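You operate a simulated robot arm through the tools that you are given. There is no shell and no other tool. Be economical: measure what you need, move in short steps, check, and stop when the job is done.

The job below is to be done with a simulated robot arm. You get a single attempt, and the scene is never put back.

TASK
Check the ring on the turntable and set the orange knob.
Fine: swing the steel arm on to it, press zero, turn the blue knob to its end and read the display; OK up to 0.05, else HOLD; leave the ring there and the arm away.
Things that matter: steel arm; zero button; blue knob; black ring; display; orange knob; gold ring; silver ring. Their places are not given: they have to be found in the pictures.

The check looks at the end state, three seconds after you hand in, the way a careful person would. Anything else that was tipped, shoved, dropped, spilled or broken makes it a failure.

THE ROBOT
A 7-joint arm with a two-finger parallel gripper, fixed in place. Base frame: the origin is at the foot of the arm, x ahead of it, y to its left, z up; the work surface is at about z = 0. Units: m, degrees, N and s.
With the tool pointing down near the work surface it reaches from about 0.24 to 0.62 m from the base axis. Its first joint turns from -66.0 to 66.0 degrees. Payload 2.6 kg.
Tool frame: the origin (TCP) lies between the finger pads and is the grasp point; the fingertips stand 0.03 m ahead of it; z points along the fingers, y is the line along which they close. The gripper opens to 0.094 m. The fingers are 0.028 m wide and 0.01 m thick; the gripper's body (0.05 by 0.096 m) begins 0.055 m behind the TCP.
Orientation is that of the tool frame in the base frame, as [roll, pitch, yaw] about the fixed x, y, z axes, in that order (R = Rz(yaw) Ry(pitch) Rx(roll)). With the fingers straight down and closing along the base's y, the tool's x points along the base's -x, its y along +y and its z along -z.

THE INTERFACE
- The arm moves only by the tool send_rows. Its argument "plan" is text: rows parted by semicolons, each of 7 numbers parted by spaces: the shift along the tool's x, y, z in m, then the turn, a rotation vector about the tool's x, y, z in degrees, then the closure, from 0 (fully open) to 1 (shut). In form: dx dy dz wx wy wz claw; .... A call has 1 to 20 rows; each row is the pose to reach, as a shift and turn from the pose commanded when the call began, along the tool's axes at that moment. Each row takes 0.2 s and may step no farther than 0.05 m and 8.6 degrees from the row before; otherwise, or with a gripper value out of range, the whole call is refused. A pose out of reach is approached as far as the arm can. The call stops where the force on the tool passes 40 N (or 10 N more than at its start, if that is more) or the arm is blocked; 0.2 s more then pass. Each finger travels about 0.072 m/s and halts on what it meets, pressing with about 31 N; the grip force reading is that of the motor and also rises with nothing between the fingers. The clock runs only during rows and for 0.2 s after the last one: add rows that repeat a pose to give the fingers time. The reply holds the time, the measured pose of the TCP, the force on the tool along the base axes, the opening and the grip force, in the units named above and with some noise.
- Cameras (640 x 400 px; columns grow to the right, rows downward): "scene" is fixed at [0.0331, 0.4245, 0.5774]; the picture's right is [-0.82, -0.58, 0.00], its down [-0.26, 0.37, -0.89] and it looks along [0.51, -0.73, -0.45] (base axes); focal length 337 px, centre (320, 200). "wrist" rides on the gripper at [-0.037, 0, -0.058] in the tool frame; the picture's right is [0.00, -1.00, 0.00], its down [0.97, 0.00, -0.24] and it looks along [0.24, 0.00, 0.97] (tool axes); focal length 218 px, centre (320, 200).
- get_image(camera): a new picture of that camera. The clock stands still meanwhile.
- measure_at(camera, pixels): for up to 12 pixels [column, row] of the newest picture of that camera ("zoom" is the newest enlarged one), the place [x, y, z] in the base frame of the surface seen there, good to about 0.002 m. The clock stands still meanwhile.
- inspect(camera, box): a new picture of the part [left, top, right, bottom] of that camera's present view, enlarged. The clock stands still meanwhile.
- job_done(): hands the job in; it is judged then, once.

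Go step by step. Measure first, check grasps and placings, and put right what went wrong. The budget is 80 turns and 54 pictures, counting those below and the enlarged ones. Unless the task says otherwise, let go and move clear before handing in, and close with one line.

The tools are called by a JSON object that holds its "fn" and its "kwargs". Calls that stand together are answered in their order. send_rows: Moves the arm, as the interface text tells. Its arguments: {"type":"object","properties":{"plan":{"type":"string"}},"required":["plan"]} The other tools are called the same way: get_image (camera) takes a picture; measure_at (camera, pixels) gives the place of the surface under pixels of a picture; inspect (camera, box) takes an enlarged picture of a part of a camera's view; job_done () hands the job in.

At the start:

```text
time_s: 0.0
eef_pos: [0.3904, -0.0601, 0.3635]
ee_rot: [180.0, 0.0, 179.9]
ft_force: [0.1, 0.2, 0.7]
grip_width: 0.094
finger_force: 0.1
```

scene: 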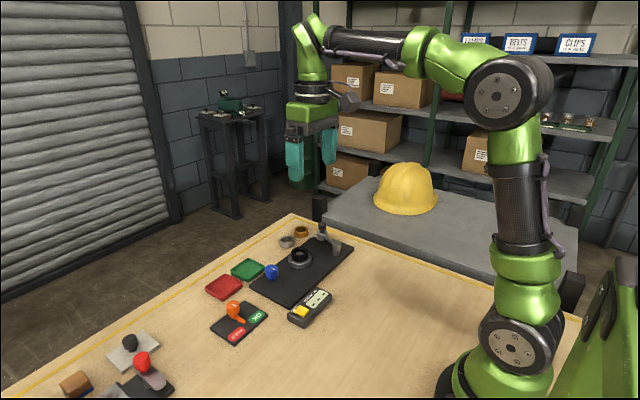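
wrist: 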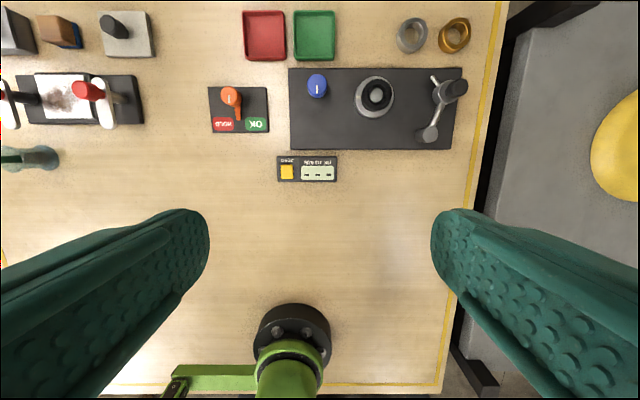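

The wrist view shows the fixture plate (288-462, 67-150) with the blue knob, ring on turntable and steel arm, and the orange knob plate and display near it. I'll zoom in and measure.

{"fn": "inspect", "kwargs": {"camera": "wrist", "box": [200, 0, 480, 190]}}

{"fn": "inspect", "kwargs": {"camera": "scene", "box": [190, 210, 370, 350]}}

{"fn": "measure_at", "kwargs": {"camera": "wrist", "pixels": [[317, 84], [377, 96], [392, 97], [457, 87], [440, 110], [428, 133], [231, 96], [238, 115], [287, 172], [318, 172], [300, 140], [436, 80]]}}

```text
2.11 times, centred on (340, 95) of wrist
```

zoom: 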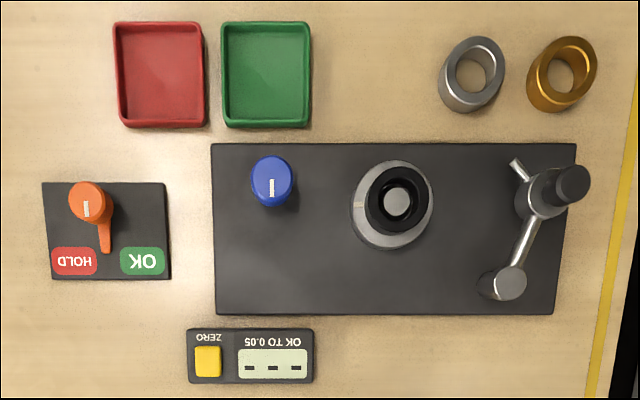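

```text
2.86 times, centred on (280, 280) of scene
```

zoom: 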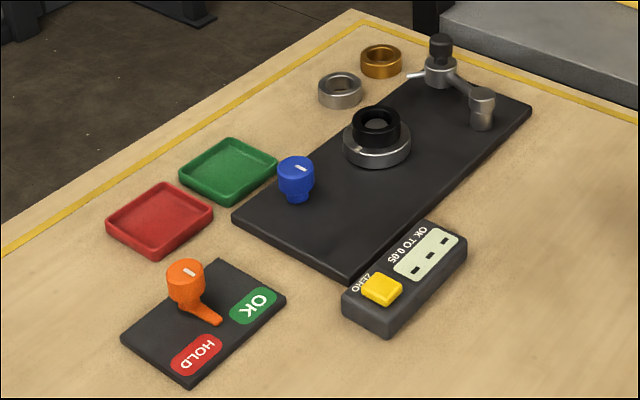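

```text
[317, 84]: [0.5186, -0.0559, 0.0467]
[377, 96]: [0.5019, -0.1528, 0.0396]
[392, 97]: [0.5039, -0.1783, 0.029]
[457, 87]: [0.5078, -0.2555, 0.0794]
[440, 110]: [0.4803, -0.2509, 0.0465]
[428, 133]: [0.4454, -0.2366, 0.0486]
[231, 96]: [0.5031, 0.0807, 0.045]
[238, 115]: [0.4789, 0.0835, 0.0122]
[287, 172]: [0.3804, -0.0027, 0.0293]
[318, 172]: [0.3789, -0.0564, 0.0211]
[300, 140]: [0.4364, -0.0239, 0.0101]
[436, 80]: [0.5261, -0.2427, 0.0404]
```

The blue knob is at about (0.519,-0.056), ring (0.503,-0.153), arm handle (0.508,-0.255) and its other post at (0.445,-0.237). I'll move the camera closer to understand the arm.

{"fn": "send_rows", "kwargs": {"plan": "-0.01 -0.028 0.02 0 0 0 0; -0.02 -0.056 0.04 0 0 0 0; -0.03 -0.084 0.06 0 0 0 0; -0.04 -0.112 0.09 0 0 0 0; -0.05 -0.14 0.12 0 0 0 0.0; -0.05 -0.14 0.14 0 0 0 0"}}

{"fn": "get_image", "kwargs": {"camera": "wrist"}}

{"fn": "inspect", "kwargs": {"camera": "scene", "box": [260, 210, 360, 280]}}

```text
time_s: 1.4
eef_pos: [0.4399, -0.1997, 0.2226]
ee_rot: [-180.0, 0.1, 180.0]
ft_force: [0.3, -0.8, -0.7]
grip_width: 0.0937
finger_force: 0.1
```

```text
49 pictures are left
```

wrist: 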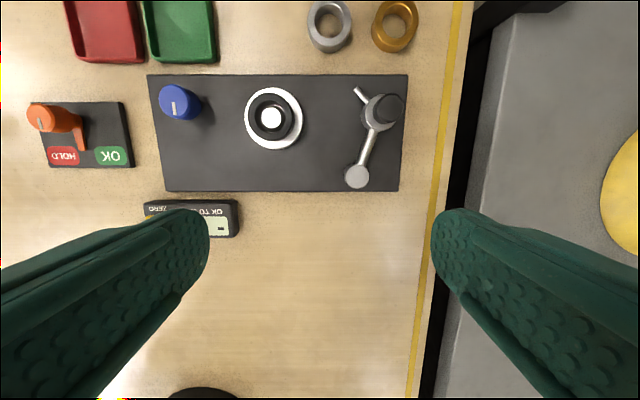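

```text
5.71 times, centred on (310, 245) of scene
```

zoom: 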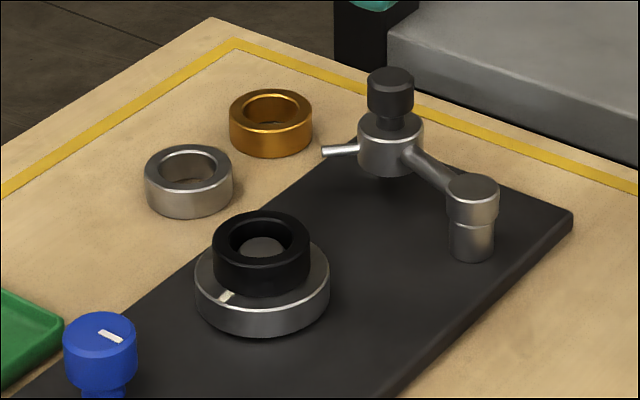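

The pivot post is at pixel (357,176), and the hub with black handle (388,108) hangs at the arm's end with a stylus pointing at (360,92). I'll measure these closely.

{"fn": "measure_at", "kwargs": {"camera": "wrist", "pixels": [[357, 176], [390, 108], [370, 112], [358, 90], [362, 155], [271, 119], [271, 98], [271, 137], [254, 118], [289, 118], [248, 130], [180, 102]]}}

{"fn": "inspect", "kwargs": {"camera": "wrist", "box": [220, 60, 420, 200]}}

```text
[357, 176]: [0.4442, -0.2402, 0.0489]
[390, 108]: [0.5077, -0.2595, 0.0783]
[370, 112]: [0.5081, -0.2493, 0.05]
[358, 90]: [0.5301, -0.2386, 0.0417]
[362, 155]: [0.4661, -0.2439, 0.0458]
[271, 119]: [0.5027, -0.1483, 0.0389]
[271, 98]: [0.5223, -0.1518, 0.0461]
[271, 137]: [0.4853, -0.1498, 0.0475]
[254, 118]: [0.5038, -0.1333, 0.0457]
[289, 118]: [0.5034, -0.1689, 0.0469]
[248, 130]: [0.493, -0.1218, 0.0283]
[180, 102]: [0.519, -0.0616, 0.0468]
```

```text
2.86 times, centred on (320, 130) of wrist
```

zoom: 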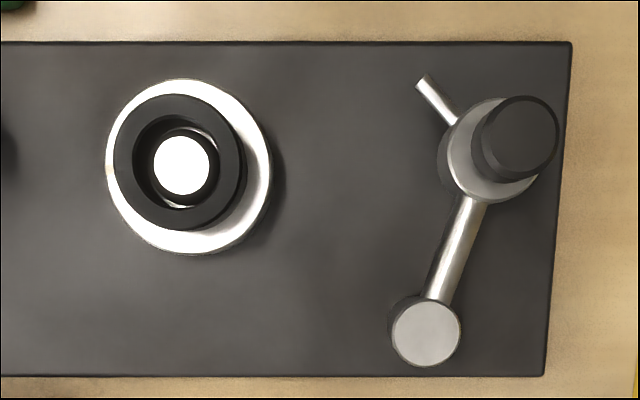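

Pivot is P≈(0.4445,-0.239), handle H≈(0.508,-0.259) with its top at z 0.078, and the stylus tip should meet the ring after about 48° counter-clockwise. I'll straddle the handle loosely with the fingers and check.

{"fn": "send_rows", "kwargs": {"plan": "-0.02 -0.015 0.02 0 0 0 0.2; -0.04 -0.03 0.04 0 0 0 0.35; -0.055 -0.045 0.06 0 0 0 0.45; -0.067 -0.058 0.08 0 0 0 0.45; -0.067 -0.058 0.1 0 0 0 0.45; -0.067 -0.058 0.1 0 0 0 0.45"}}

{"fn": "get_image", "kwargs": {"camera": "wrist"}}

{"fn": "inspect", "kwargs": {"camera": "scene", "box": [260, 180, 380, 270]}}

```text
time_s: 2.8
eef_pos: [0.5069, -0.2583, 0.1231]
ee_rot: [-180.0, 0.0, -180.0]
ft_force: [1.2, 0.5, 0.2]
grip_width: 0.0518
finger_force: 0.1
```

```text
46 pictures are left
```

wrist: 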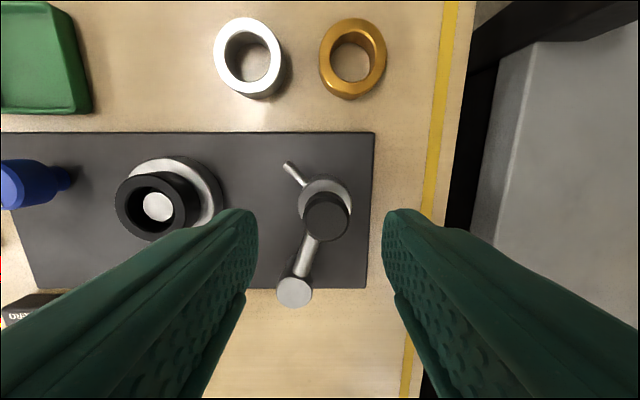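

```text
4.44 times, centred on (320, 225) of scene
```

zoom: 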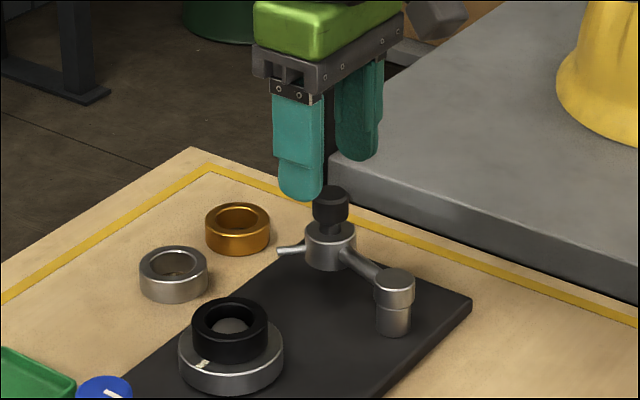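

The handle (326,215) is between the open fingers, offset about 3 mm. I'll lower to tip height 0.059 and close loosely.

{"fn": "send_rows", "kwargs": {"plan": "0 -0.003 0.017 0 0 0 0.45; 0 -0.003 0.036 0 0 0 0.45; 0 -0.003 0.036 0 0 0 0.68; 0 -0.003 0.036 0 0 0 0.68"}}

{"fn": "get_image", "kwargs": {"camera": "wrist"}}

{"fn": "inspect", "kwargs": {"camera": "scene", "box": [260, 180, 380, 270]}}

```text
time_s: 3.8
eef_pos: [0.506, -0.2614, 0.0877]
ee_rot: [180.0, -0.1, 180.0]
ft_force: [-0.3, 0.3, -1.1]
grip_width: 0.03
finger_force: 0.1
```

```text
44 pictures are left
```

wrist: 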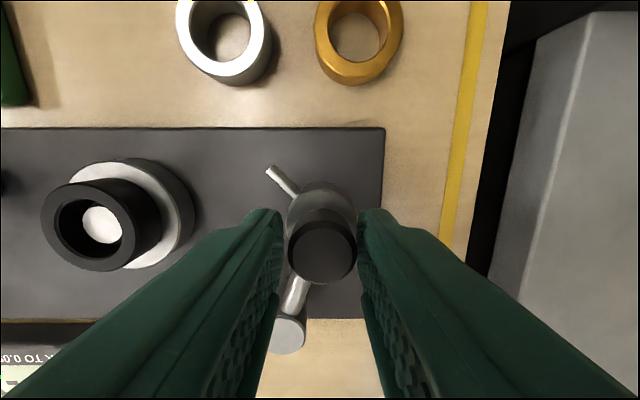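

```text
4.44 times, centred on (320, 225) of scene
```

zoom: 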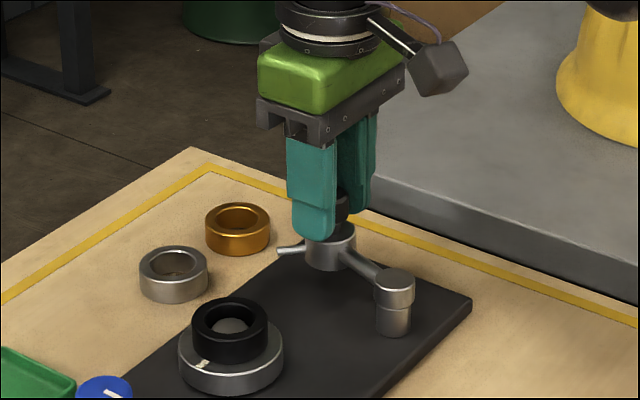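

The handle is straddled with a few mm of play. I'll swing the arm to about 20° in small steps and look.

{"fn": "send_rows", "kwargs": {"plan": "-0.002 0.005 0 0 0 0 0.68; -0.003 0.010 0 0 0 0 0.68; -0.004 0.016 0 0 0 0 0.68; -0.004 0.022 0 0 0 0 0.68; -0.004 0.028 0 0 0 0 0.68; -0.003 0.034 0 0 0 0 0.68; -0.001 0.040 0 0 0 0 0.68; 0.0 0.045 0 0 0 0 0.68"}}

{"fn": "get_image", "kwargs": {"camera": "wrist"}}

{"fn": "inspect", "kwargs": {"camera": "scene", "box": [250, 220, 350, 320]}}

```text
time_s: 5.6
eef_pos: [0.5061, -0.2156, 0.0869]
ee_rot: [179.9, 0.1, -180.0]
ft_force: [-0.1, 0.2, 0.2]
grip_width: 0.0301
finger_force: 0.0
```

```text
42 pictures are left
```

wrist: 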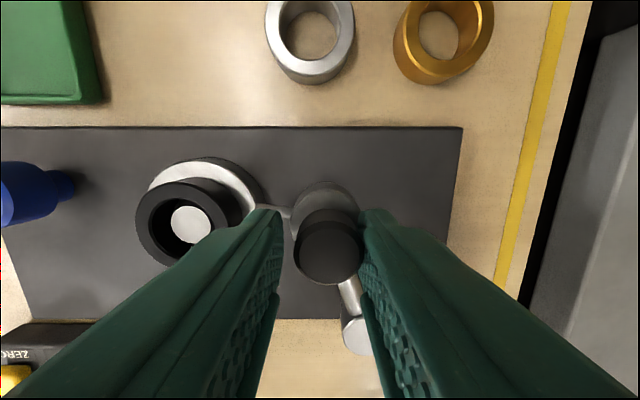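

```text
4.00 times, centred on (300, 270) of scene
```

zoom: 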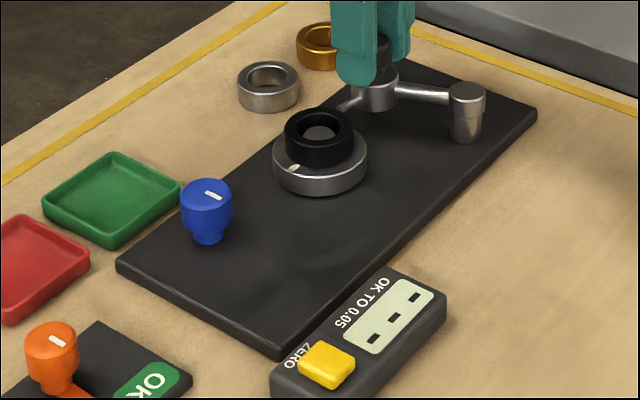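

The arm moves freely, now about 17°, with the stylus near the ring and the display still dashes. I'll continue in small steps.

{"fn": "send_rows", "kwargs": {"plan": "0.001 0.002 0 0 0 0 0.68; 0.001 0.004 0 0 0 0 0.68; 0.002 0.006 0 0 0 0 0.68; 0.003 0.008 0 0 0 0 0.68; 0.003 0.009 0 0 0 0 0.68"}}

{"fn": "inspect", "kwargs": {"camera": "scene", "box": [250, 220, 350, 320]}}

```text
time_s: 6.8
eef_pos: [0.5038, -0.207, 0.0885]
ee_rot: [180.0, 0.0, 180.0]
ft_force: [0.5, -0.6, -0.1]
grip_width: 0.0309
finger_force: 0.9
```

```text
4.00 times, centred on (300, 270) of scene
```

zoom: 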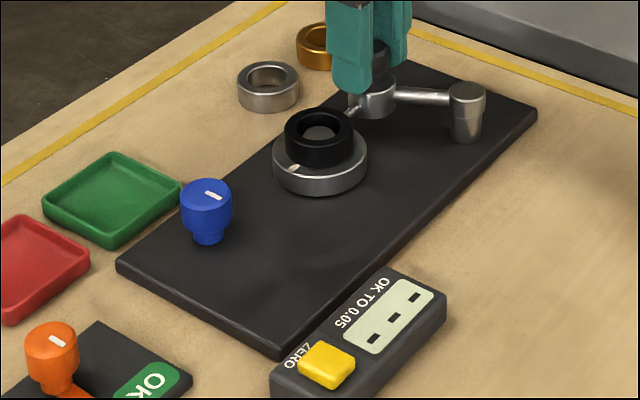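

The hub looks almost unmoved (377,95), while the finger opening rose slightly. I'll look from the wrist to see whether the stylus has met the ring.

{"fn": "get_image", "kwargs": {"camera": "wrist"}}

{"fn": "inspect", "kwargs": {"camera": "scene", "box": [285, 225, 335, 265]}}

```text
39 pictures are left
```

wrist: 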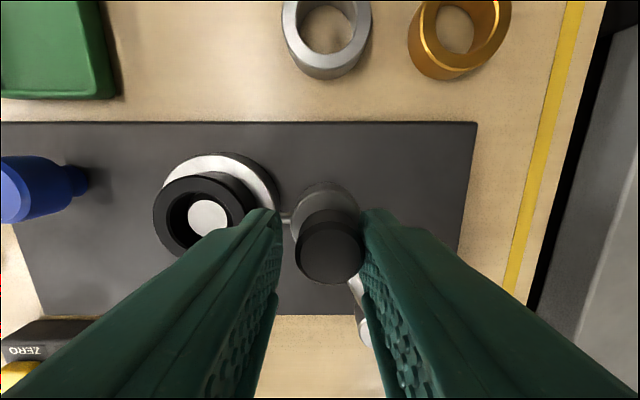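

```text
10.00 times, centred on (310, 245) of scene
```

zoom: 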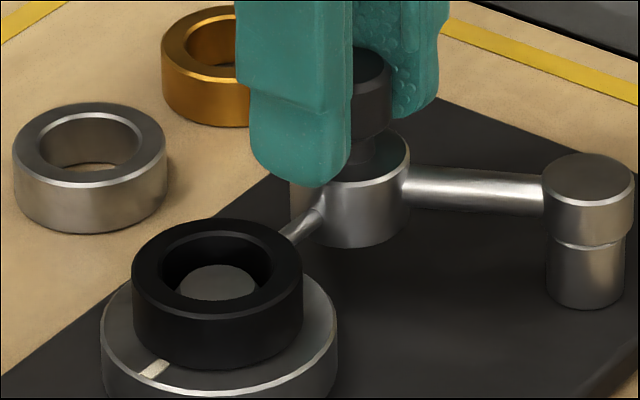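

The stylus is very near the ring at about (290,235 zoom). I'll nudge 2 mm more at a time, watching force.

{"fn": "send_rows", "kwargs": {"plan": "0 0.001 0 0 0 0 0.68; 0.001 0.002 0 0 0 0 0.68; 0.001 0.003 0 0 0 0 0.68; 0.001 0.003 0 0 0 0 0.68"}}

{"fn": "inspect", "kwargs": {"camera": "scene", "box": [270, 225, 350, 315]}}

```text
time_s: 7.8
eef_pos: [0.5028, -0.2058, 0.0876]
ee_rot: [-179.8, 0.0, 179.8]
ft_force: [2.7, -7.9, -0.2]
grip_width: 0.0349
finger_force: 4.1
```

```text
4.44 times, centred on (310, 270) of scene
```

zoom: 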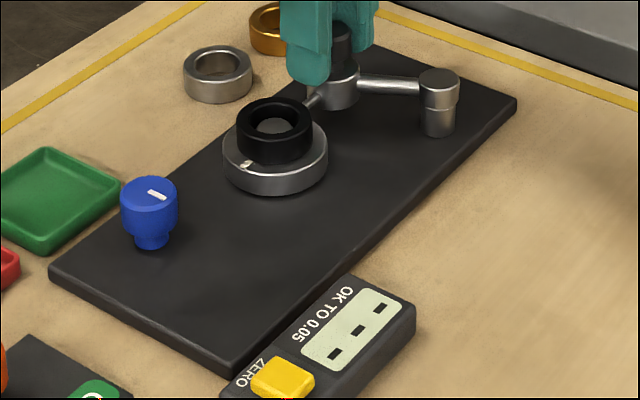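

There is firm resistance (8 N, finger pushed back), so the stylus is on the ring. I'll back off, open and rise, then check the arm stays.

{"fn": "send_rows", "kwargs": {"plan": "0 -0.003 0 0 0 0 0.6; 0 -0.003 0 0 0 0 0.45; 0 -0.003 0 0 0 0 0.45; 0 -0.003 -0.04 0 0 0 0.45; 0 -0.003 -0.08 0 0 0 0.45; 0 -0.003 -0.11 0 0 0 0.45"}}

{"fn": "get_image", "kwargs": {"camera": "wrist"}}

{"fn": "inspect", "kwargs": {"camera": "scene", "box": [270, 225, 350, 315]}}

```text
time_s: 9.2
eef_pos: [0.5016, -0.2062, 0.1975]
ee_rot: [180.0, -0.1, -180.0]
ft_force: [0.2, -0.6, -0.4]
grip_width: 0.0516
finger_force: 0.0
```

```text
36 pictures are left
```

wrist: 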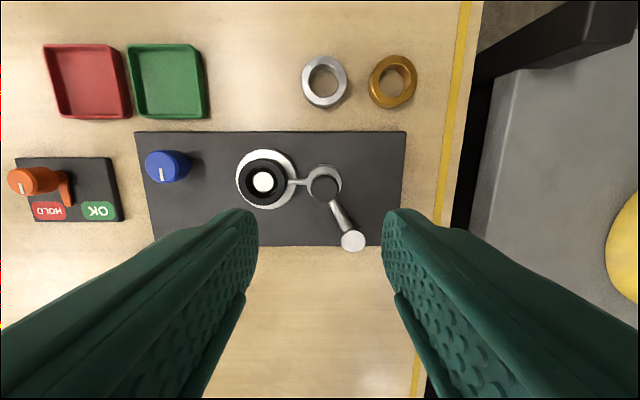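

```text
4.44 times, centred on (310, 270) of scene
```

zoom: 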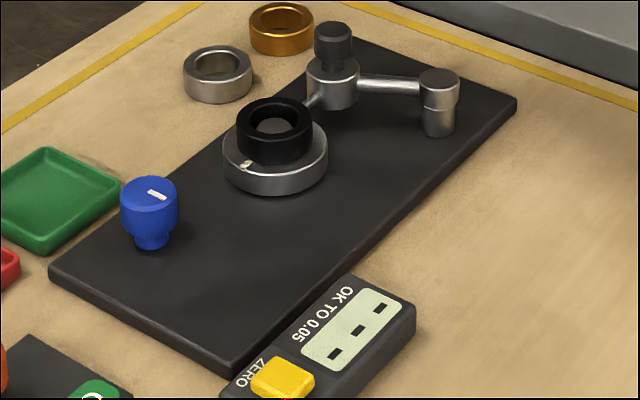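

The stylus sits on the ring (290,182) and the arm stays. Next, move above the yellow zero button at about (0.380,-0.003) with the gripper shut.

{"fn": "measure_at", "kwargs": {"camera": "wrist", "pixels": [[324, 188], [352, 240], [165, 165], [182, 165]]}}

{"fn": "send_rows", "kwargs": {"plan": "0.02 0.034 0 0 0 0 0.6; 0.04 0.068 0 0 0 0 0.8; 0.06 0.102 0 0 0 0 1; 0.08 0.136 0 0 0 0 1; 0.1 0.17 0.02 0 0 0 1; 0.1216 0.203 0.05 0 0 0 1; 0.1216 0.203 0.05 0 0 0 1"}}

{"fn": "get_image", "kwargs": {"camera": "wrist"}}

{"fn": "get_image", "kwargs": {"camera": "scene"}}

```text
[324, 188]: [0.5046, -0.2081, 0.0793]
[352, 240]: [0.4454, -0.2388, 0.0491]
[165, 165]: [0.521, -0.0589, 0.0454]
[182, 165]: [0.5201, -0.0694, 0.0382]
```

```text
time_s: 10.8
eef_pos: [0.3809, -0.0035, 0.1459]
ee_rot: [180.0, 0.0, 179.9]
ft_force: [0.1, -0.2, -0.7]
grip_width: 0.0
finger_force: 30.9
```

```text
34 pictures are left
```

wrist: 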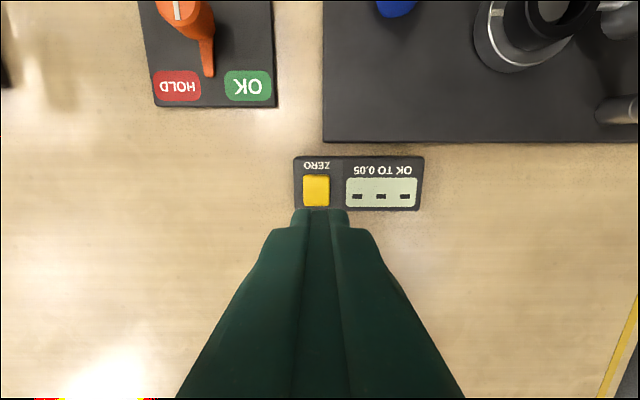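

```text
33 pictures are left
```

scene: 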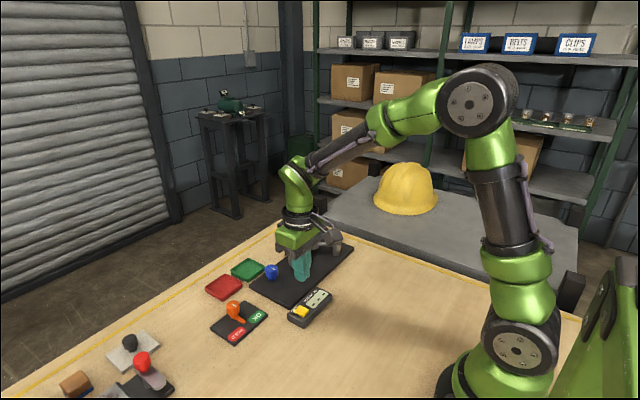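

{"fn": "measure_at", "kwargs": {"camera": "wrist", "pixels": [[306, 180], [327, 180], [306, 203], [327, 203], [317, 190], [380, 180], [298, 200], [339, 185]]}}

```text
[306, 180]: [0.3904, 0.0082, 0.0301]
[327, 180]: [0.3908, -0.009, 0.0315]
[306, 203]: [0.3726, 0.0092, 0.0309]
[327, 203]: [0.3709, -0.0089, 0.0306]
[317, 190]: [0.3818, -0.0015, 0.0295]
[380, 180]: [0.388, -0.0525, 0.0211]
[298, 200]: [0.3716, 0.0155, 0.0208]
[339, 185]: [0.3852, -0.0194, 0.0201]
```

The button's centre is (0.381, 0.000), top 0.0305, housing at 0.0205. I'll shift 3.5 mm in y, descend, and press about 4 mm.

{"fn": "send_rows", "kwargs": {"plan": "0 0.0035 0.03 0 0 0 1; 0 0.0035 0.06 0 0 0 1; 0 0.0035 0.078 0 0 0 1; 0 0.0035 0.083 0 0 0 1; 0 0.0035 0.086 0 0 0 1; 0 0.0035 0.088 0 0 0 1; 0 0.0035 0.09 0 0 0 1; 0 0.0035 0.09 0 0 0 1"}}

{"fn": "get_image", "kwargs": {"camera": "wrist"}}

```text
time_s: 12.6
eef_pos: [0.3812, -0.0003, 0.0568]
ee_rot: [-180.0, 0.0, -180.0]
ft_force: [0.3, -1.2, 2.4]
grip_width: 0.0001
finger_force: 30.9
```

```text
32 pictures are left
```

wrist: 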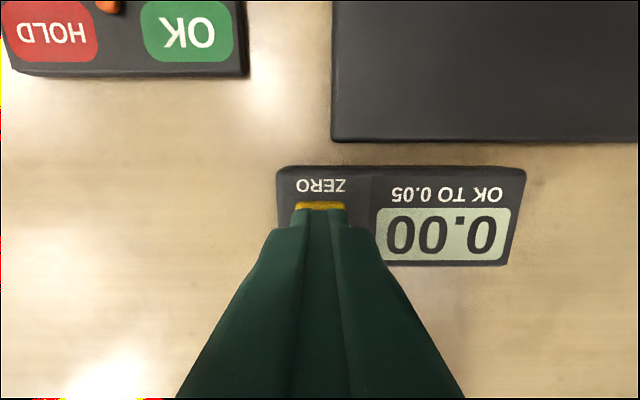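

The display reads 0.00 so zero is taken. Now lift and go above the blue knob at about (0.520,-0.059), fingers open.

{"fn": "send_rows", "kwargs": {"plan": "0 0 -0.03 0 0 0 1; 0 0 -0.063 0 0 0 1; -0.035 -0.015 -0.08 0 0 0 0.8; -0.07 -0.03 -0.08 0 0 0 0.6; -0.105 -0.045 -0.08 0 0 0 0.4; -0.139 -0.058 -0.08 0 0 0 0.35; -0.139 -0.058 -0.08 0 0 0 0.35"}}

{"fn": "get_image", "kwargs": {"camera": "wrist"}}

{"fn": "inspect", "kwargs": {"camera": "scene", "box": [240, 225, 350, 330]}}

```text
time_s: 14.2
eef_pos: [0.5199, -0.0577, 0.1372]
ee_rot: [-180.0, 0.0, 179.9]
ft_force: [-0.4, 0.3, 0.9]
grip_width: 0.0613
finger_force: 0.0
```

```text
31 pictures are left
```

wrist: 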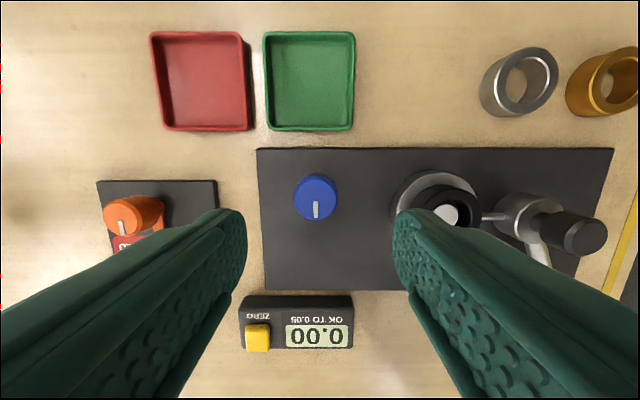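

```text
3.81 times, centred on (295, 278) of scene
```

zoom: 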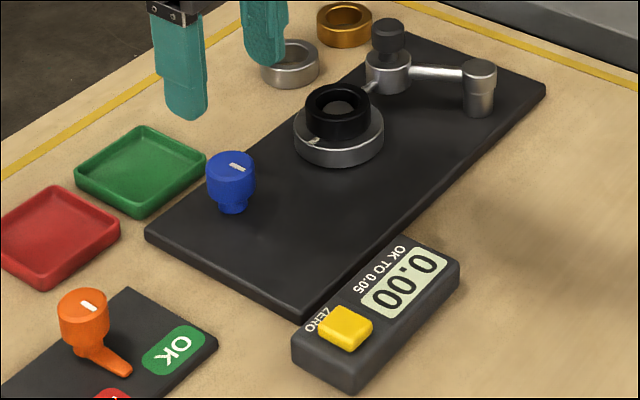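

The display holds 0.00. I'll measure the knob's edges.

{"fn": "measure_at", "kwargs": {"camera": "wrist", "pixels": [[297, 198], [335, 198], [316, 180], [316, 216], [316, 198], [314, 218], [128, 214], [105, 220], [152, 220], [330, 188]]}}

```text
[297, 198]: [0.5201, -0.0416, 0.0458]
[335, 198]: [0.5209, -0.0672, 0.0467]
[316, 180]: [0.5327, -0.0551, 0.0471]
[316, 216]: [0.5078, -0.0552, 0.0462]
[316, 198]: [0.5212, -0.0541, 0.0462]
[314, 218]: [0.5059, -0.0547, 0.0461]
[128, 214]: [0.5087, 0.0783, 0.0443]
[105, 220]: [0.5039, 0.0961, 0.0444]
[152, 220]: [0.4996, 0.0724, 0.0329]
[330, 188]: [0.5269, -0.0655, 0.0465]
```

Knob centre (0.5205,-0.0545), 27 mm across, top 0.046. I'll descend around it and grip.

{"fn": "send_rows", "kwargs": {"plan": "-0.0005 0.003 0.03 0 0 0 0.35; -0.0005 0.003 0.06 0 0 0 0.35; -0.0005 0.003 0.075 0 0 0 0.35; -0.0005 0.003 0.075 0 0 0 0.6; -0.0005 0.003 0.075 0 0 0 0.9; -0.0005 0.003 0.075 0 0 0 0.9; -0.0005 0.003 0.075 0 0 0 0.9"}}

{"fn": "inspect", "kwargs": {"camera": "scene", "box": [240, 225, 350, 330]}}

```text
time_s: 15.8
eef_pos: [0.5199, -0.0543, 0.0605]
ee_rot: [-180.0, 0.1, 179.9]
ft_force: [1.8, -2.7, -4.0]
grip_width: 0.0315
finger_force: 45.3
```

```text
3.81 times, centred on (295, 278) of scene
```

zoom: 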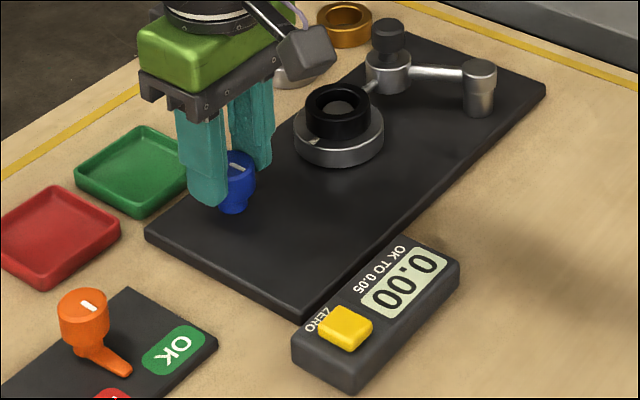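

The knob is gripped (0.0315, 45 N). I'll try 24° clockwise (from above) and look at the mark and display.

{"fn": "send_rows", "kwargs": {"plan": "0 0 0 0 0 6 0.9; 0 0 0 0 0 12 0.9; 0 0 0 0 0 18 0.9; 0 0 0 0 0 24 0.9; 0 0 0 0 0 24 0.9"}}

{"fn": "inspect", "kwargs": {"camera": "scene", "box": [240, 225, 350, 330]}}

```text
time_s: 17.0
eef_pos: [0.5196, -0.055, 0.0599]
ee_rot: [-180.0, -0.1, 155.9]
ft_force: [0.2, -2.7, -12.2]
grip_width: 0.0315
finger_force: 45.5
```

```text
3.81 times, centred on (295, 278) of scene
```

zoom: 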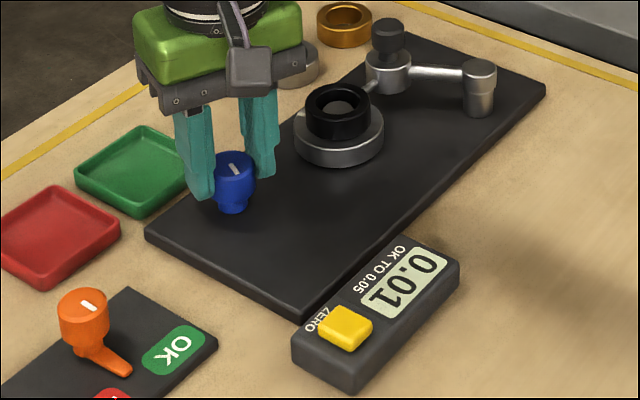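

The knob turned and the display shows 0.01. I'll continue clockwise.

{"fn": "send_rows", "kwargs": {"plan": "0 0 0 0 0 8 0.9; 0 0 0 0 0 16 0.9; 0 0 0 0 0 24 0.9; 0 0 0 0 0 32 0.9; 0 0 0 0 0 40 0.9; 0 0 0 0 0 48 0.9; 0 0 0 0 0 56 0.9; 0 0 0 0 0 64 0.9; 0 0 0 0 0 64 0.9"}}

{"fn": "inspect", "kwargs": {"camera": "scene", "box": [240, 225, 350, 330]}}

```text
time_s: 19.0
eef_pos: [0.5189, -0.0565, 0.0618]
ee_rot: [-179.8, 0.1, 91.9]
ft_force: [-6.7, -1.8, -19.2]
grip_width: 0.0315
finger_force: 45.4
```

```text
3.81 times, centred on (295, 278) of scene
```

zoom: 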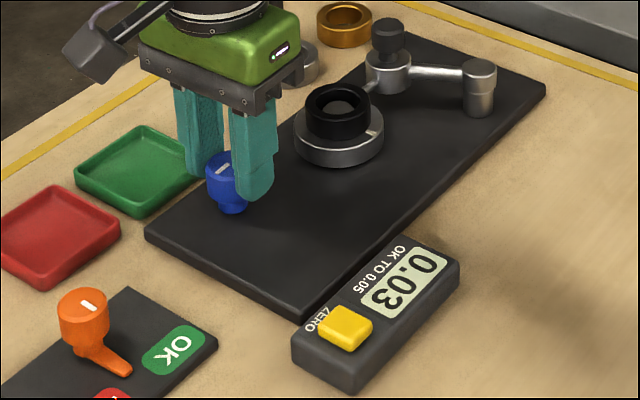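

Display is 0.03 and the side forces are building up. I'll open, regrip at the same pose, and continue.

{"fn": "send_rows", "kwargs": {"plan": "0 0 0 0 0 0 0.55; 0 0 0 0 0 0 0.55; -0.000 0 0 0 0 0 0.9; 0 0 0 0 0 0 0.9; 0 0 0 0 0 0 0.9; 0 0 0 0 0 8 0.9; 0 0 0 0 0 16 0.9; 0 0 0 0 0 24 0.9; 0 0 0 0 0 32 0.9; 0 0 0 0 0 40 0.9; 0 0 0 0 0 48 0.9; 0 0 0 0 0 48 0.9"}}

{"fn": "inspect", "kwargs": {"camera": "scene", "box": [240, 225, 350, 330]}}

```text
time_s: 20.8
eef_pos: [0.5195, -0.0547, 0.0627]
ee_rot: [-179.8, 0.1, 69.0]
ft_force: [-3.1, 0.4, 3.7]
grip_width: 0.0313
finger_force: 44.8
stopped in row 9: the force on the tool passed its limit (the readings are from after the stop); the commanded pose is now the measured one
```

```text
3.81 times, centred on (295, 278) of scene
```

zoom: 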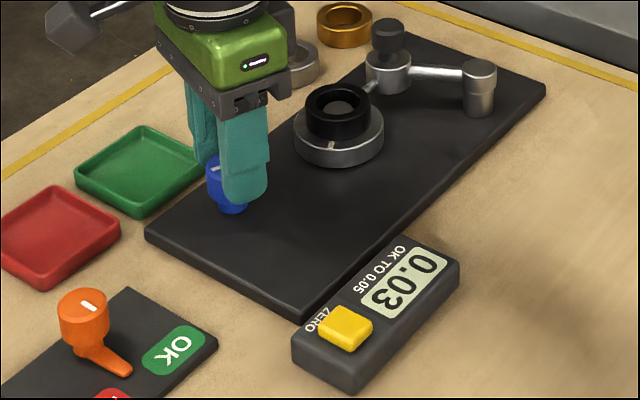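

The turntable mark is now at (330,147) against (312,142) at the start, so nearly a full turn; the stop may be the end or the wrist. I'll open, unwind 48°, regrip and try again.

{"fn": "send_rows", "kwargs": {"plan": "0 0 0 0 0 0 0.5; 0 0 0 0 0 0 0.4; 0 0 0 0 0 -8 0.4; 0 0 0 0 0 -16 0.4; 0 0 0 0 0 -24 0.4; 0 0 0 0 0 -32 0.4; 0 0 0 0 0 -40 0.4; 0 0 0 0 0 -48 0.4; 0 0 0 0 0 -48 0.6; 0 0 0 0 0 -48 0.9; 0 0 0 0 0 -48 0.9; 0 0 0 0 0 -48 0.9"}}

{"fn": "inspect", "kwargs": {"camera": "scene", "box": [240, 225, 350, 330]}}

```text
time_s: 23.4
eef_pos: [0.5205, -0.0546, 0.0624]
ee_rot: [-180.0, -0.1, 117.0]
ft_force: [8.9, -0.4, -4.3]
grip_width: 0.0318
finger_force: 45.4
```

```text
3.81 times, centred on (295, 278) of scene
```

zoom: 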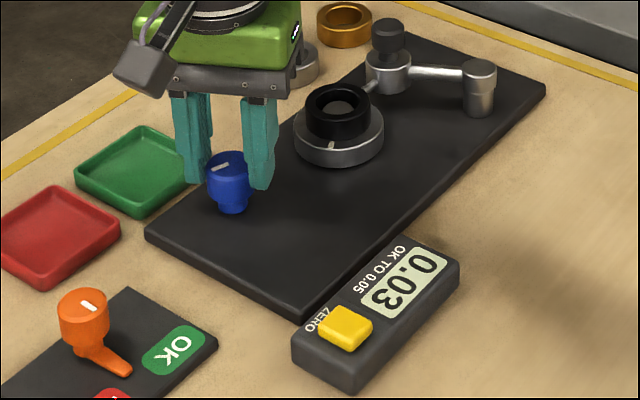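

Regripped with the knob unmoved. Turning clockwise again in small steps.

{"fn": "send_rows", "kwargs": {"plan": "0 0 0 0 0 4 0.9; 0 0 0 0 0 8 0.9; 0 0 0 0 0 12 0.9; 0 0 0 0 0 16 0.9; 0 0 0 0 0 20 0.9; 0 0 0 0 0 24 0.9; 0 0 0 0 0 24 0.9"}}

{"fn": "inspect", "kwargs": {"camera": "scene", "box": [240, 225, 350, 330]}}

```text
time_s: 25.0
eef_pos: [0.5197, -0.0547, 0.0629]
ee_rot: [-179.7, -0.2, 92.8]
ft_force: [1.9, 5.0, 5.2]
grip_width: 0.0319
finger_force: 44.7
```

```text
3.81 times, centred on (295, 278) of scene
```

zoom: 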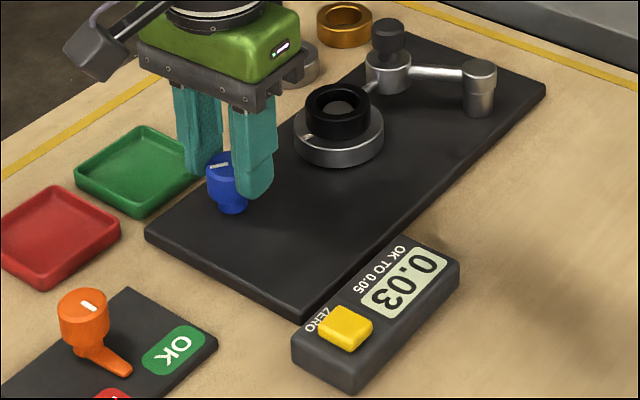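

It turned more: mark now (305,135), display 0.03. Not yet clear that this is the end, so continue.

{"fn": "send_rows", "kwargs": {"plan": "0 0 0 0 0 4 0.9; 0 0 0 0 0 8 0.9; 0 0 0 0 0 12 0.9; 0 0 0 0 0 16 0.9; 0 0 0 0 0 20 0.9; 0 0 0 0 0 20 0.9"}}

{"fn": "inspect", "kwargs": {"camera": "scene", "box": [240, 225, 350, 330]}}

```text
time_s: 26.4
eef_pos: [0.5197, -0.0547, 0.0622]
ee_rot: [-179.8, 0.0, 72.8]
ft_force: [1.7, 1.0, -0.3]
grip_width: 0.032
finger_force: 44.9
```

```text
3.81 times, centred on (295, 278) of scene
```

zoom: 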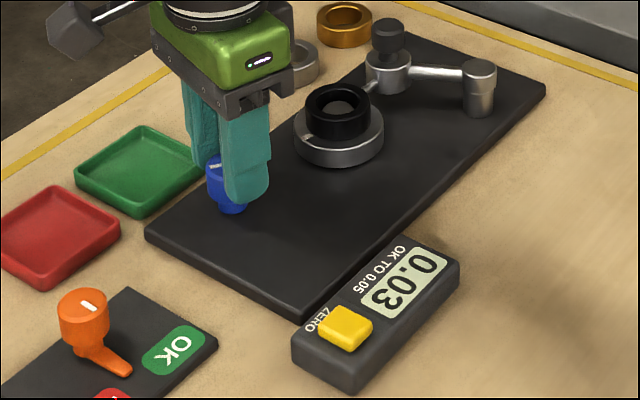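

The turntable mark stayed at (305,135) while the gripper turned 20°, so it is probably at its end. I'll regrip and try once more to confirm.

{"fn": "send_rows", "kwargs": {"plan": "0 0 0 0 0 0 0.5; 0 0 0 0 0 0 0.4; 0 0 0 0 0 -8 0.4; 0 0 0 0 0 -16 0.4; 0 0 0 0 0 -24 0.4; 0 0 0 0 0 -32 0.4; 0 0 0 0 0 -40 0.4; 0 0 0 0 0 -48 0.4; 0 0 0 0 0 -48 0.6; 0 0 0 0 0 -48 0.9; 0 0 0 0 0 -48 0.9; 0 0 0 0 0 -48 0.9; 0 0 0 0 0 -42 0.9; 0 0 0 0 0 -36 0.9;  0 0 0 0 0 -30 0.9; 0 0 0 0 0 -24 0.9; 0 0 0 0 0 -24 0.9"}}

{"fn": "inspect", "kwargs": {"camera": "scene", "box": [240, 225, 350, 330]}}

```text
time_s: 30.0
eef_pos: [0.5209, -0.0554, 0.0627]
ee_rot: [-179.9, -0.1, 96.9]
ft_force: [-2.9, -0.6, -0.4]
grip_width: 0.0315
finger_force: 44.7
```

```text
3.81 times, centred on (295, 278) of scene
```

zoom: 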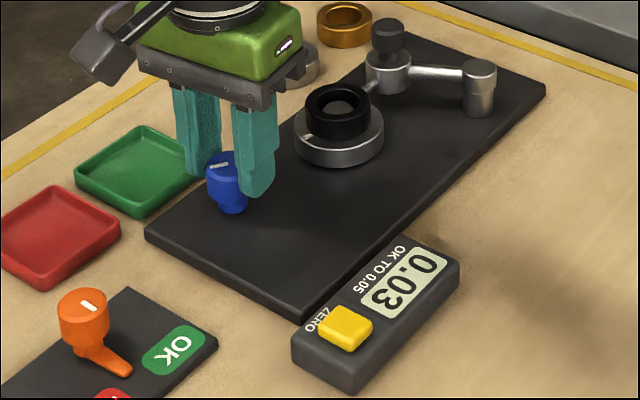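

The mark stays at (305,135), so the end is reached. I'll release, rise, unwind the wrist and read the display closely.

{"fn": "send_rows", "kwargs": {"plan": "0 0 0 0 0 0 0.5; 0 0 0 0 0 0 0.3; 0 0 -0.03 0 0 0 0.3; 0 0 -0.06 0 0 -8 0.3; 0 0 -0.09 0 0 -16 0.3; 0 0 -0.1 0 0 -24 0.3; 0 0 -0.1 0 0 -32 0.3; 0 0 -0.1 0 0 -40 0.3; 0 0 -0.1 0 0 -48 0.3; 0 0 -0.1 0 0 -56 0.3; 0 0 -0.1 0 0 -64 0.3; 0 0 -0.1 0 0 -72 0.3; 0 0 -0.1 0 0 -80 0.3; 0 0 -0.1 0 0 -83 0.3"}}

{"fn": "inspect", "kwargs": {"camera": "wrist", "box": [80, 120, 620, 360]}}

{"fn": "inspect", "kwargs": {"camera": "scene", "box": [280, 280, 340, 330]}}

```text
time_s: 33.0
eef_pos: [0.5193, -0.0564, 0.1636]
ee_rot: [179.9, -0.2, 180.0]
ft_force: [0.2, 0.8, -0.8]
grip_width: 0.0654
finger_force: 0.0
```

```text
1.19 times, centred on (350, 240) of wrist
```

zoom: 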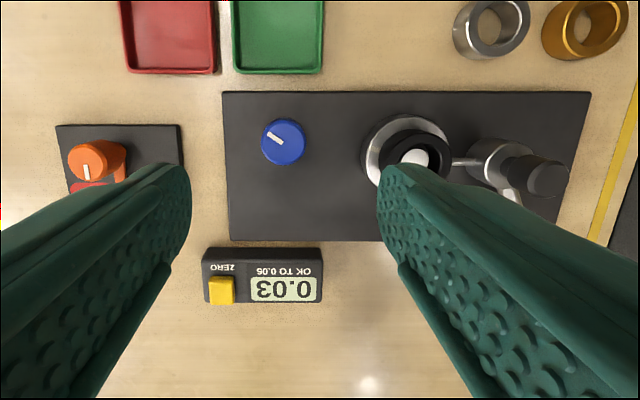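

```text
8.00 times, centred on (310, 305) of scene
```

zoom: 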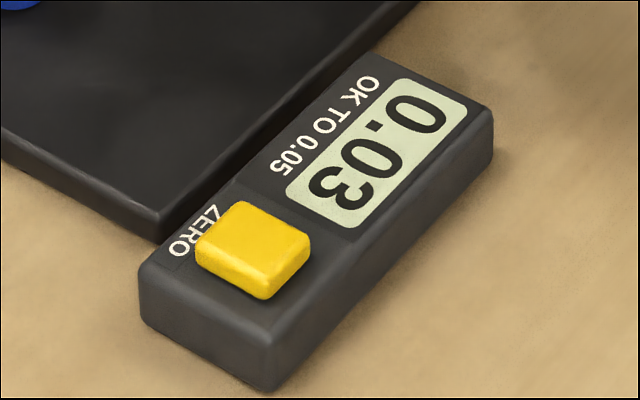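

The display reads 0.03 at the knob's end, so the verdict is OK. Now swing the steel arm back: go over the handle at (0.505,-0.208) and straddle it.

{"fn": "send_rows", "kwargs": {"plan": "0.004 -0.04 0 0 0 0 0.4; 0.008 -0.08 0 0 0 0 0.45; 0.012 -0.12 0 0 0 0 0.45; 0.016 -0.151 0 0 0 0 0.45; 0.016 -0.151 0.04 0 0 0 0.45; 0.016 -0.151 0.076 0 0 0 0.45; 0.016 -0.151 0.076 0 0 0 0.68; 0.016 -0.151 0.076 0 0 0 0.68"}}

{"fn": "get_image", "kwargs": {"camera": "wrist"}}

```text
time_s: 34.8
eef_pos: [0.5034, -0.2067, 0.087]
ee_rot: [179.8, -0.3, 180.0]
ft_force: [0.3, 0.5, -0.4]
grip_width: 0.0305
finger_force: 0.3
```

```text
19 pictures are left
```

wrist: 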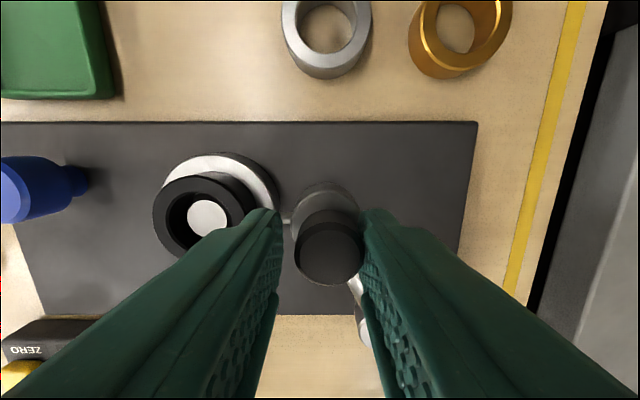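

The handle is straddled; swing it back along the arc to its original place.

{"fn": "send_rows", "kwargs": {"plan": "-0.002 -0.006 0 0 0 0 0.68; -0.004 -0.012 0 0 0 0 0.68; -0.006 -0.018 0 0 0 0 0.68; -0.007 -0.025 0 0 0 0 0.68; -0.007 -0.032 0 0 0 0 0.68; -0.007 -0.039 0 0 0 0 0.68; -0.006 -0.046 0 0 0 0 0.68; -0.004 -0.052 0 0 0 0 0.68; -0.003 -0.057 0 0 0 0 0.68; -0.003 -0.055 0 0 0 0 0.5; -0.003 -0.055 0 0 0 0 0.4; -0.003 -0.055 -0.04 0 0 0 0.4; -0.003 -0.055 -0.08 0 0 0 0.4; -0.003 -0.055 -0.11 0 0 0 0.4"}}

{"fn": "get_image", "kwargs": {"camera": "wrist"}}

```text
time_s: 37.8
eef_pos: [0.5075, -0.2617, 0.1973]
ee_rot: [179.9, -0.3, 179.9]
ft_force: [0.1, -0.1, 0.0]
grip_width: 0.0563
finger_force: 0.0
```

```text
18 pictures are left
```

wrist: 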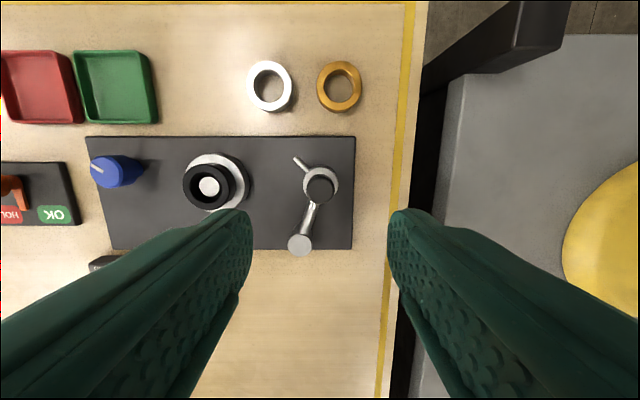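

The arm is back away at its starting place (320,185). Now move over the orange knob near (0.507,0.083).

{"fn": "send_rows", "kwargs": {"plan": "0 0.045 0 0 0 0 0.4; 0 0.09 0 0 0 0 0.4; 0 0.135 0 0 0 0 0.4; 0 0.18 0 0 0 0 0.3; 0 0.225 0 0 0 0 0.3; 0.01 0.27 0 0 0 0 0.3; 0.02 0.315 0.01 0 0 0 0.3; 0.02 0.34 0.02 0 0 0 0.3; 0.02 0.34 0.02 0 0 0 0.3"}}

{"fn": "get_image", "kwargs": {"camera": "wrist"}}

{"fn": "inspect", "kwargs": {"camera": "scene", "box": [200, 280, 280, 350]}}

```text
time_s: 39.8
eef_pos: [0.4878, 0.0775, 0.1768]
ee_rot: [179.9, -0.1, 179.9]
ft_force: [0.1, -0.3, -0.2]
grip_width: 0.0657
finger_force: 0.1
```

```text
17 pictures are left
```

wrist: 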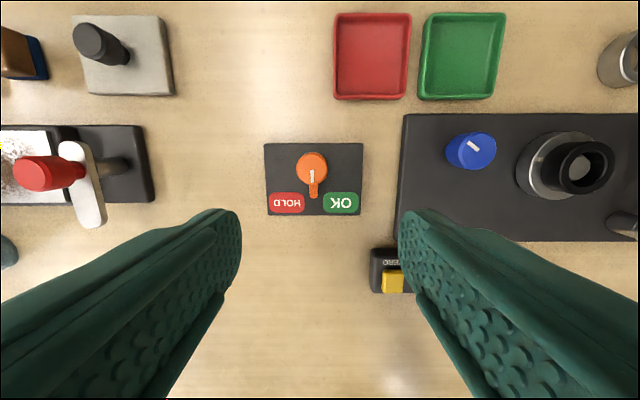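

```text
5.71 times, centred on (240, 315) of scene
```

zoom: 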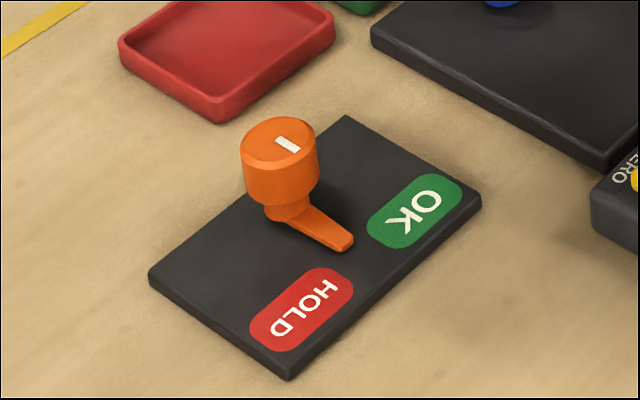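

{"fn": "measure_at", "kwargs": {"camera": "wrist", "pixels": [[298, 165], [327, 165], [312, 153], [312, 165], [313, 190], [314, 196], [341, 202], [287, 203], [313, 205]]}}

```text
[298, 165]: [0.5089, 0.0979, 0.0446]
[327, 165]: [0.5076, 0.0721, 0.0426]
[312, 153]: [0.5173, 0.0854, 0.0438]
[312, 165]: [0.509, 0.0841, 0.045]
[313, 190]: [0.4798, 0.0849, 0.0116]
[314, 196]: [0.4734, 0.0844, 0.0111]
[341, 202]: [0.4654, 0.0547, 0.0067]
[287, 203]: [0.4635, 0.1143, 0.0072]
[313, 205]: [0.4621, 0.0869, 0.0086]
```

Orange knob centre ≈(0.5055,0.085), top 0.0445, pointer along -x; the OK field (0.465,0.055) is about 37° counter-clockwise from above. Descend and grip.

{"fn": "send_rows", "kwargs": {"plan": "-0.0177 0.0075 0.03 0 0 0 0.3; -0.0177 0.0075 0.07 0 0 0 0.35; -0.0177 0.0075 0.1 0 0 0 0.35; -0.0177 0.0075 0.116 0 0 0 0.35; -0.0177 0.0075 0.116 0 0 0 0.6; -0.0177 0.0075 0.116 0 0 0 0.9; -0.0177 0.0075 0.116 0 0 0 0.9; -0.0177 0.0075 0.116 0 0 0 0.9"}}

{"fn": "inspect", "kwargs": {"camera": "scene", "box": [200, 260, 290, 350]}}

```text
time_s: 41.6
eef_pos: [0.5041, 0.0855, 0.0617]
ee_rot: [179.9, -0.1, 179.9]
ft_force: [1.0, -1.5, -4.1]
grip_width: 0.0279
finger_force: 44.8
```

```text
4.44 times, centred on (245, 305) of scene
```

zoom: 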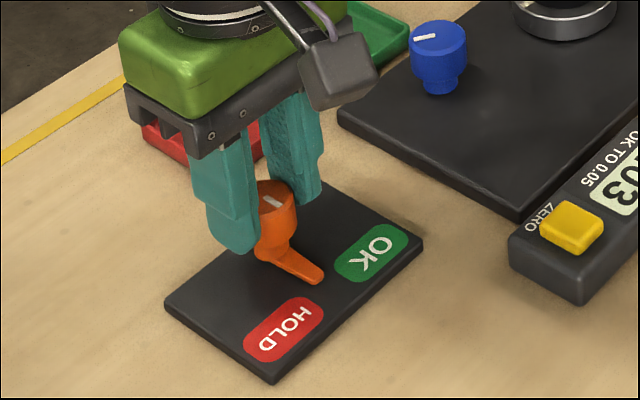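

The orange knob is gripped. Turn 37° counter-clockwise.

{"fn": "send_rows", "kwargs": {"plan": "0 0 0 0 0 -6 0.9; 0 0 0 0 0 -12 0.9; 0 0 0 0 0 -18 0.9; 0 0 0 0 0 -24 0.9; 0 0 0 0 0 -30 0.9; 0 0 0 0 0 -37 0.9; 0 0 0 0 0 -37 0.9"}}

{"fn": "inspect", "kwargs": {"camera": "scene", "box": [200, 260, 290, 350]}}

```text
time_s: 43.2
eef_pos: [0.5045, 0.0844, 0.0621]
ee_rot: [179.8, -0.2, -143.1]
ft_force: [-11.4, -15.6, 7.2]
grip_width: 0.0277
finger_force: 45.3
```

```text
4.44 times, centred on (245, 305) of scene
```

zoom: 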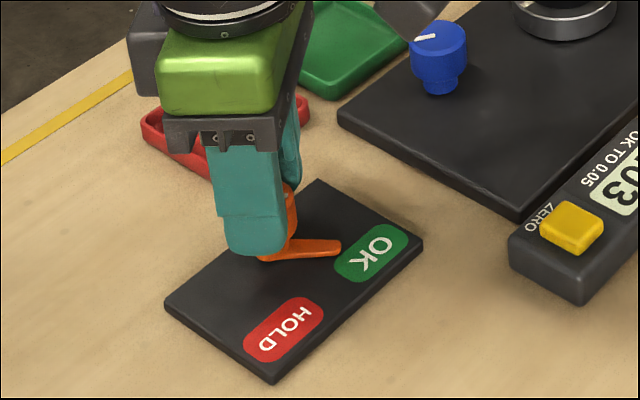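

The pointer now meets the OK field at (340,245). Release, rise and check.

{"fn": "send_rows", "kwargs": {"plan": "0 0 0 0 0 0 0.6; 0 0 0 0 0 0 0.35; 0 0 0 0 0 0 0.3; 0 0 -0.04 0 0 0 0.3; 0 0 -0.08 0 0 8 0.3; 0 0 -0.12 0 0 16 0.3; 0.02 0 -0.14 0 0 24 0.3; 0.03 0 -0.14 0 0 32 0.3; 0.03 0 -0.14 0 0 37 0.3"}}

{"fn": "get_image", "kwargs": {"camera": "wrist"}}

{"fn": "inspect", "kwargs": {"camera": "scene", "box": [200, 220, 360, 350]}}

```text
time_s: 45.2
eef_pos: [0.4819, 0.0677, 0.201]
ee_rot: [179.9, -0.3, 179.7]
ft_force: [-0.8, 1.3, 0.5]
grip_width: 0.0661
finger_force: 0.0
```

```text
13 pictures are left
```

wrist: 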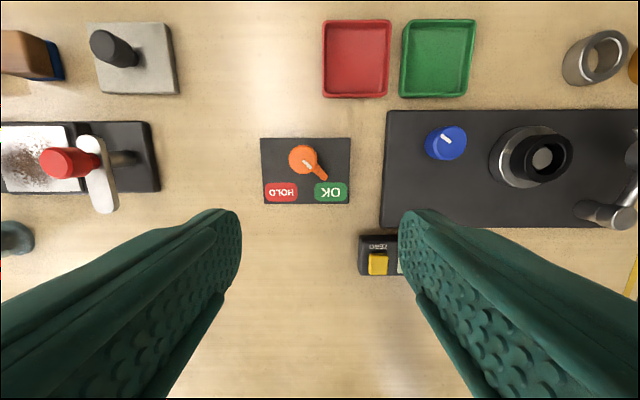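

```text
3.08 times, centred on (280, 285) of scene
```

zoom: 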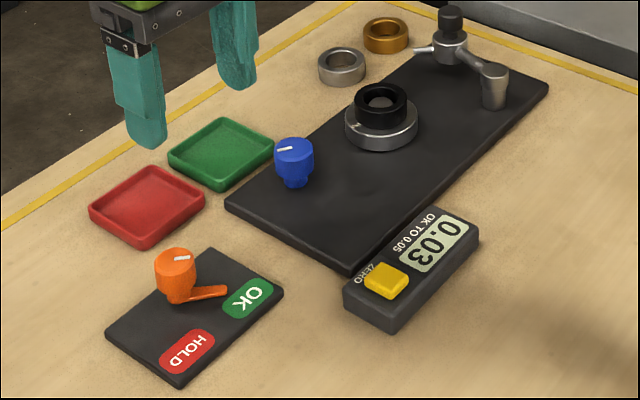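

The pointer sits toward OK; I'll measure its line against the OK field to see whether it is accurate.

{"fn": "measure_at", "kwargs": {"camera": "wrist", "pixels": [[325, 178], [318, 171], [331, 192], [301, 159], [281, 192], [318, 192], [345, 192]]}}

{"fn": "inspect", "kwargs": {"camera": "wrist", "box": [255, 130, 355, 210]}}

```text
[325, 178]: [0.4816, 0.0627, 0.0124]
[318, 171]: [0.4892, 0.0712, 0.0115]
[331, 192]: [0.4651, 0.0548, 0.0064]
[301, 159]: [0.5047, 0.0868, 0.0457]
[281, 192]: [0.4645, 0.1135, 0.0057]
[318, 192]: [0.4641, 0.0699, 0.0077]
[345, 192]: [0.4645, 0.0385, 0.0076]
```

```text
5.00 times, centred on (305, 170) of wrist
```

zoom: 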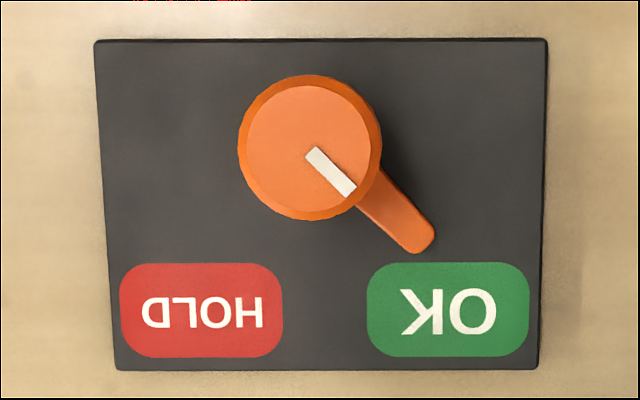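

The pointer's line runs onto the OK field, the steel arm is away, the ring is still on the turntable, and nothing else has moved. I'll hand in.

{"fn": "job_done", "kwargs": {}}

```text
The job is handed in.
```

The ring passes: the display read 0.03 with the blue knob at its end (limit 0.05), so I set the orange knob to OK, left the ring on the turntable and swung the steel arm away.
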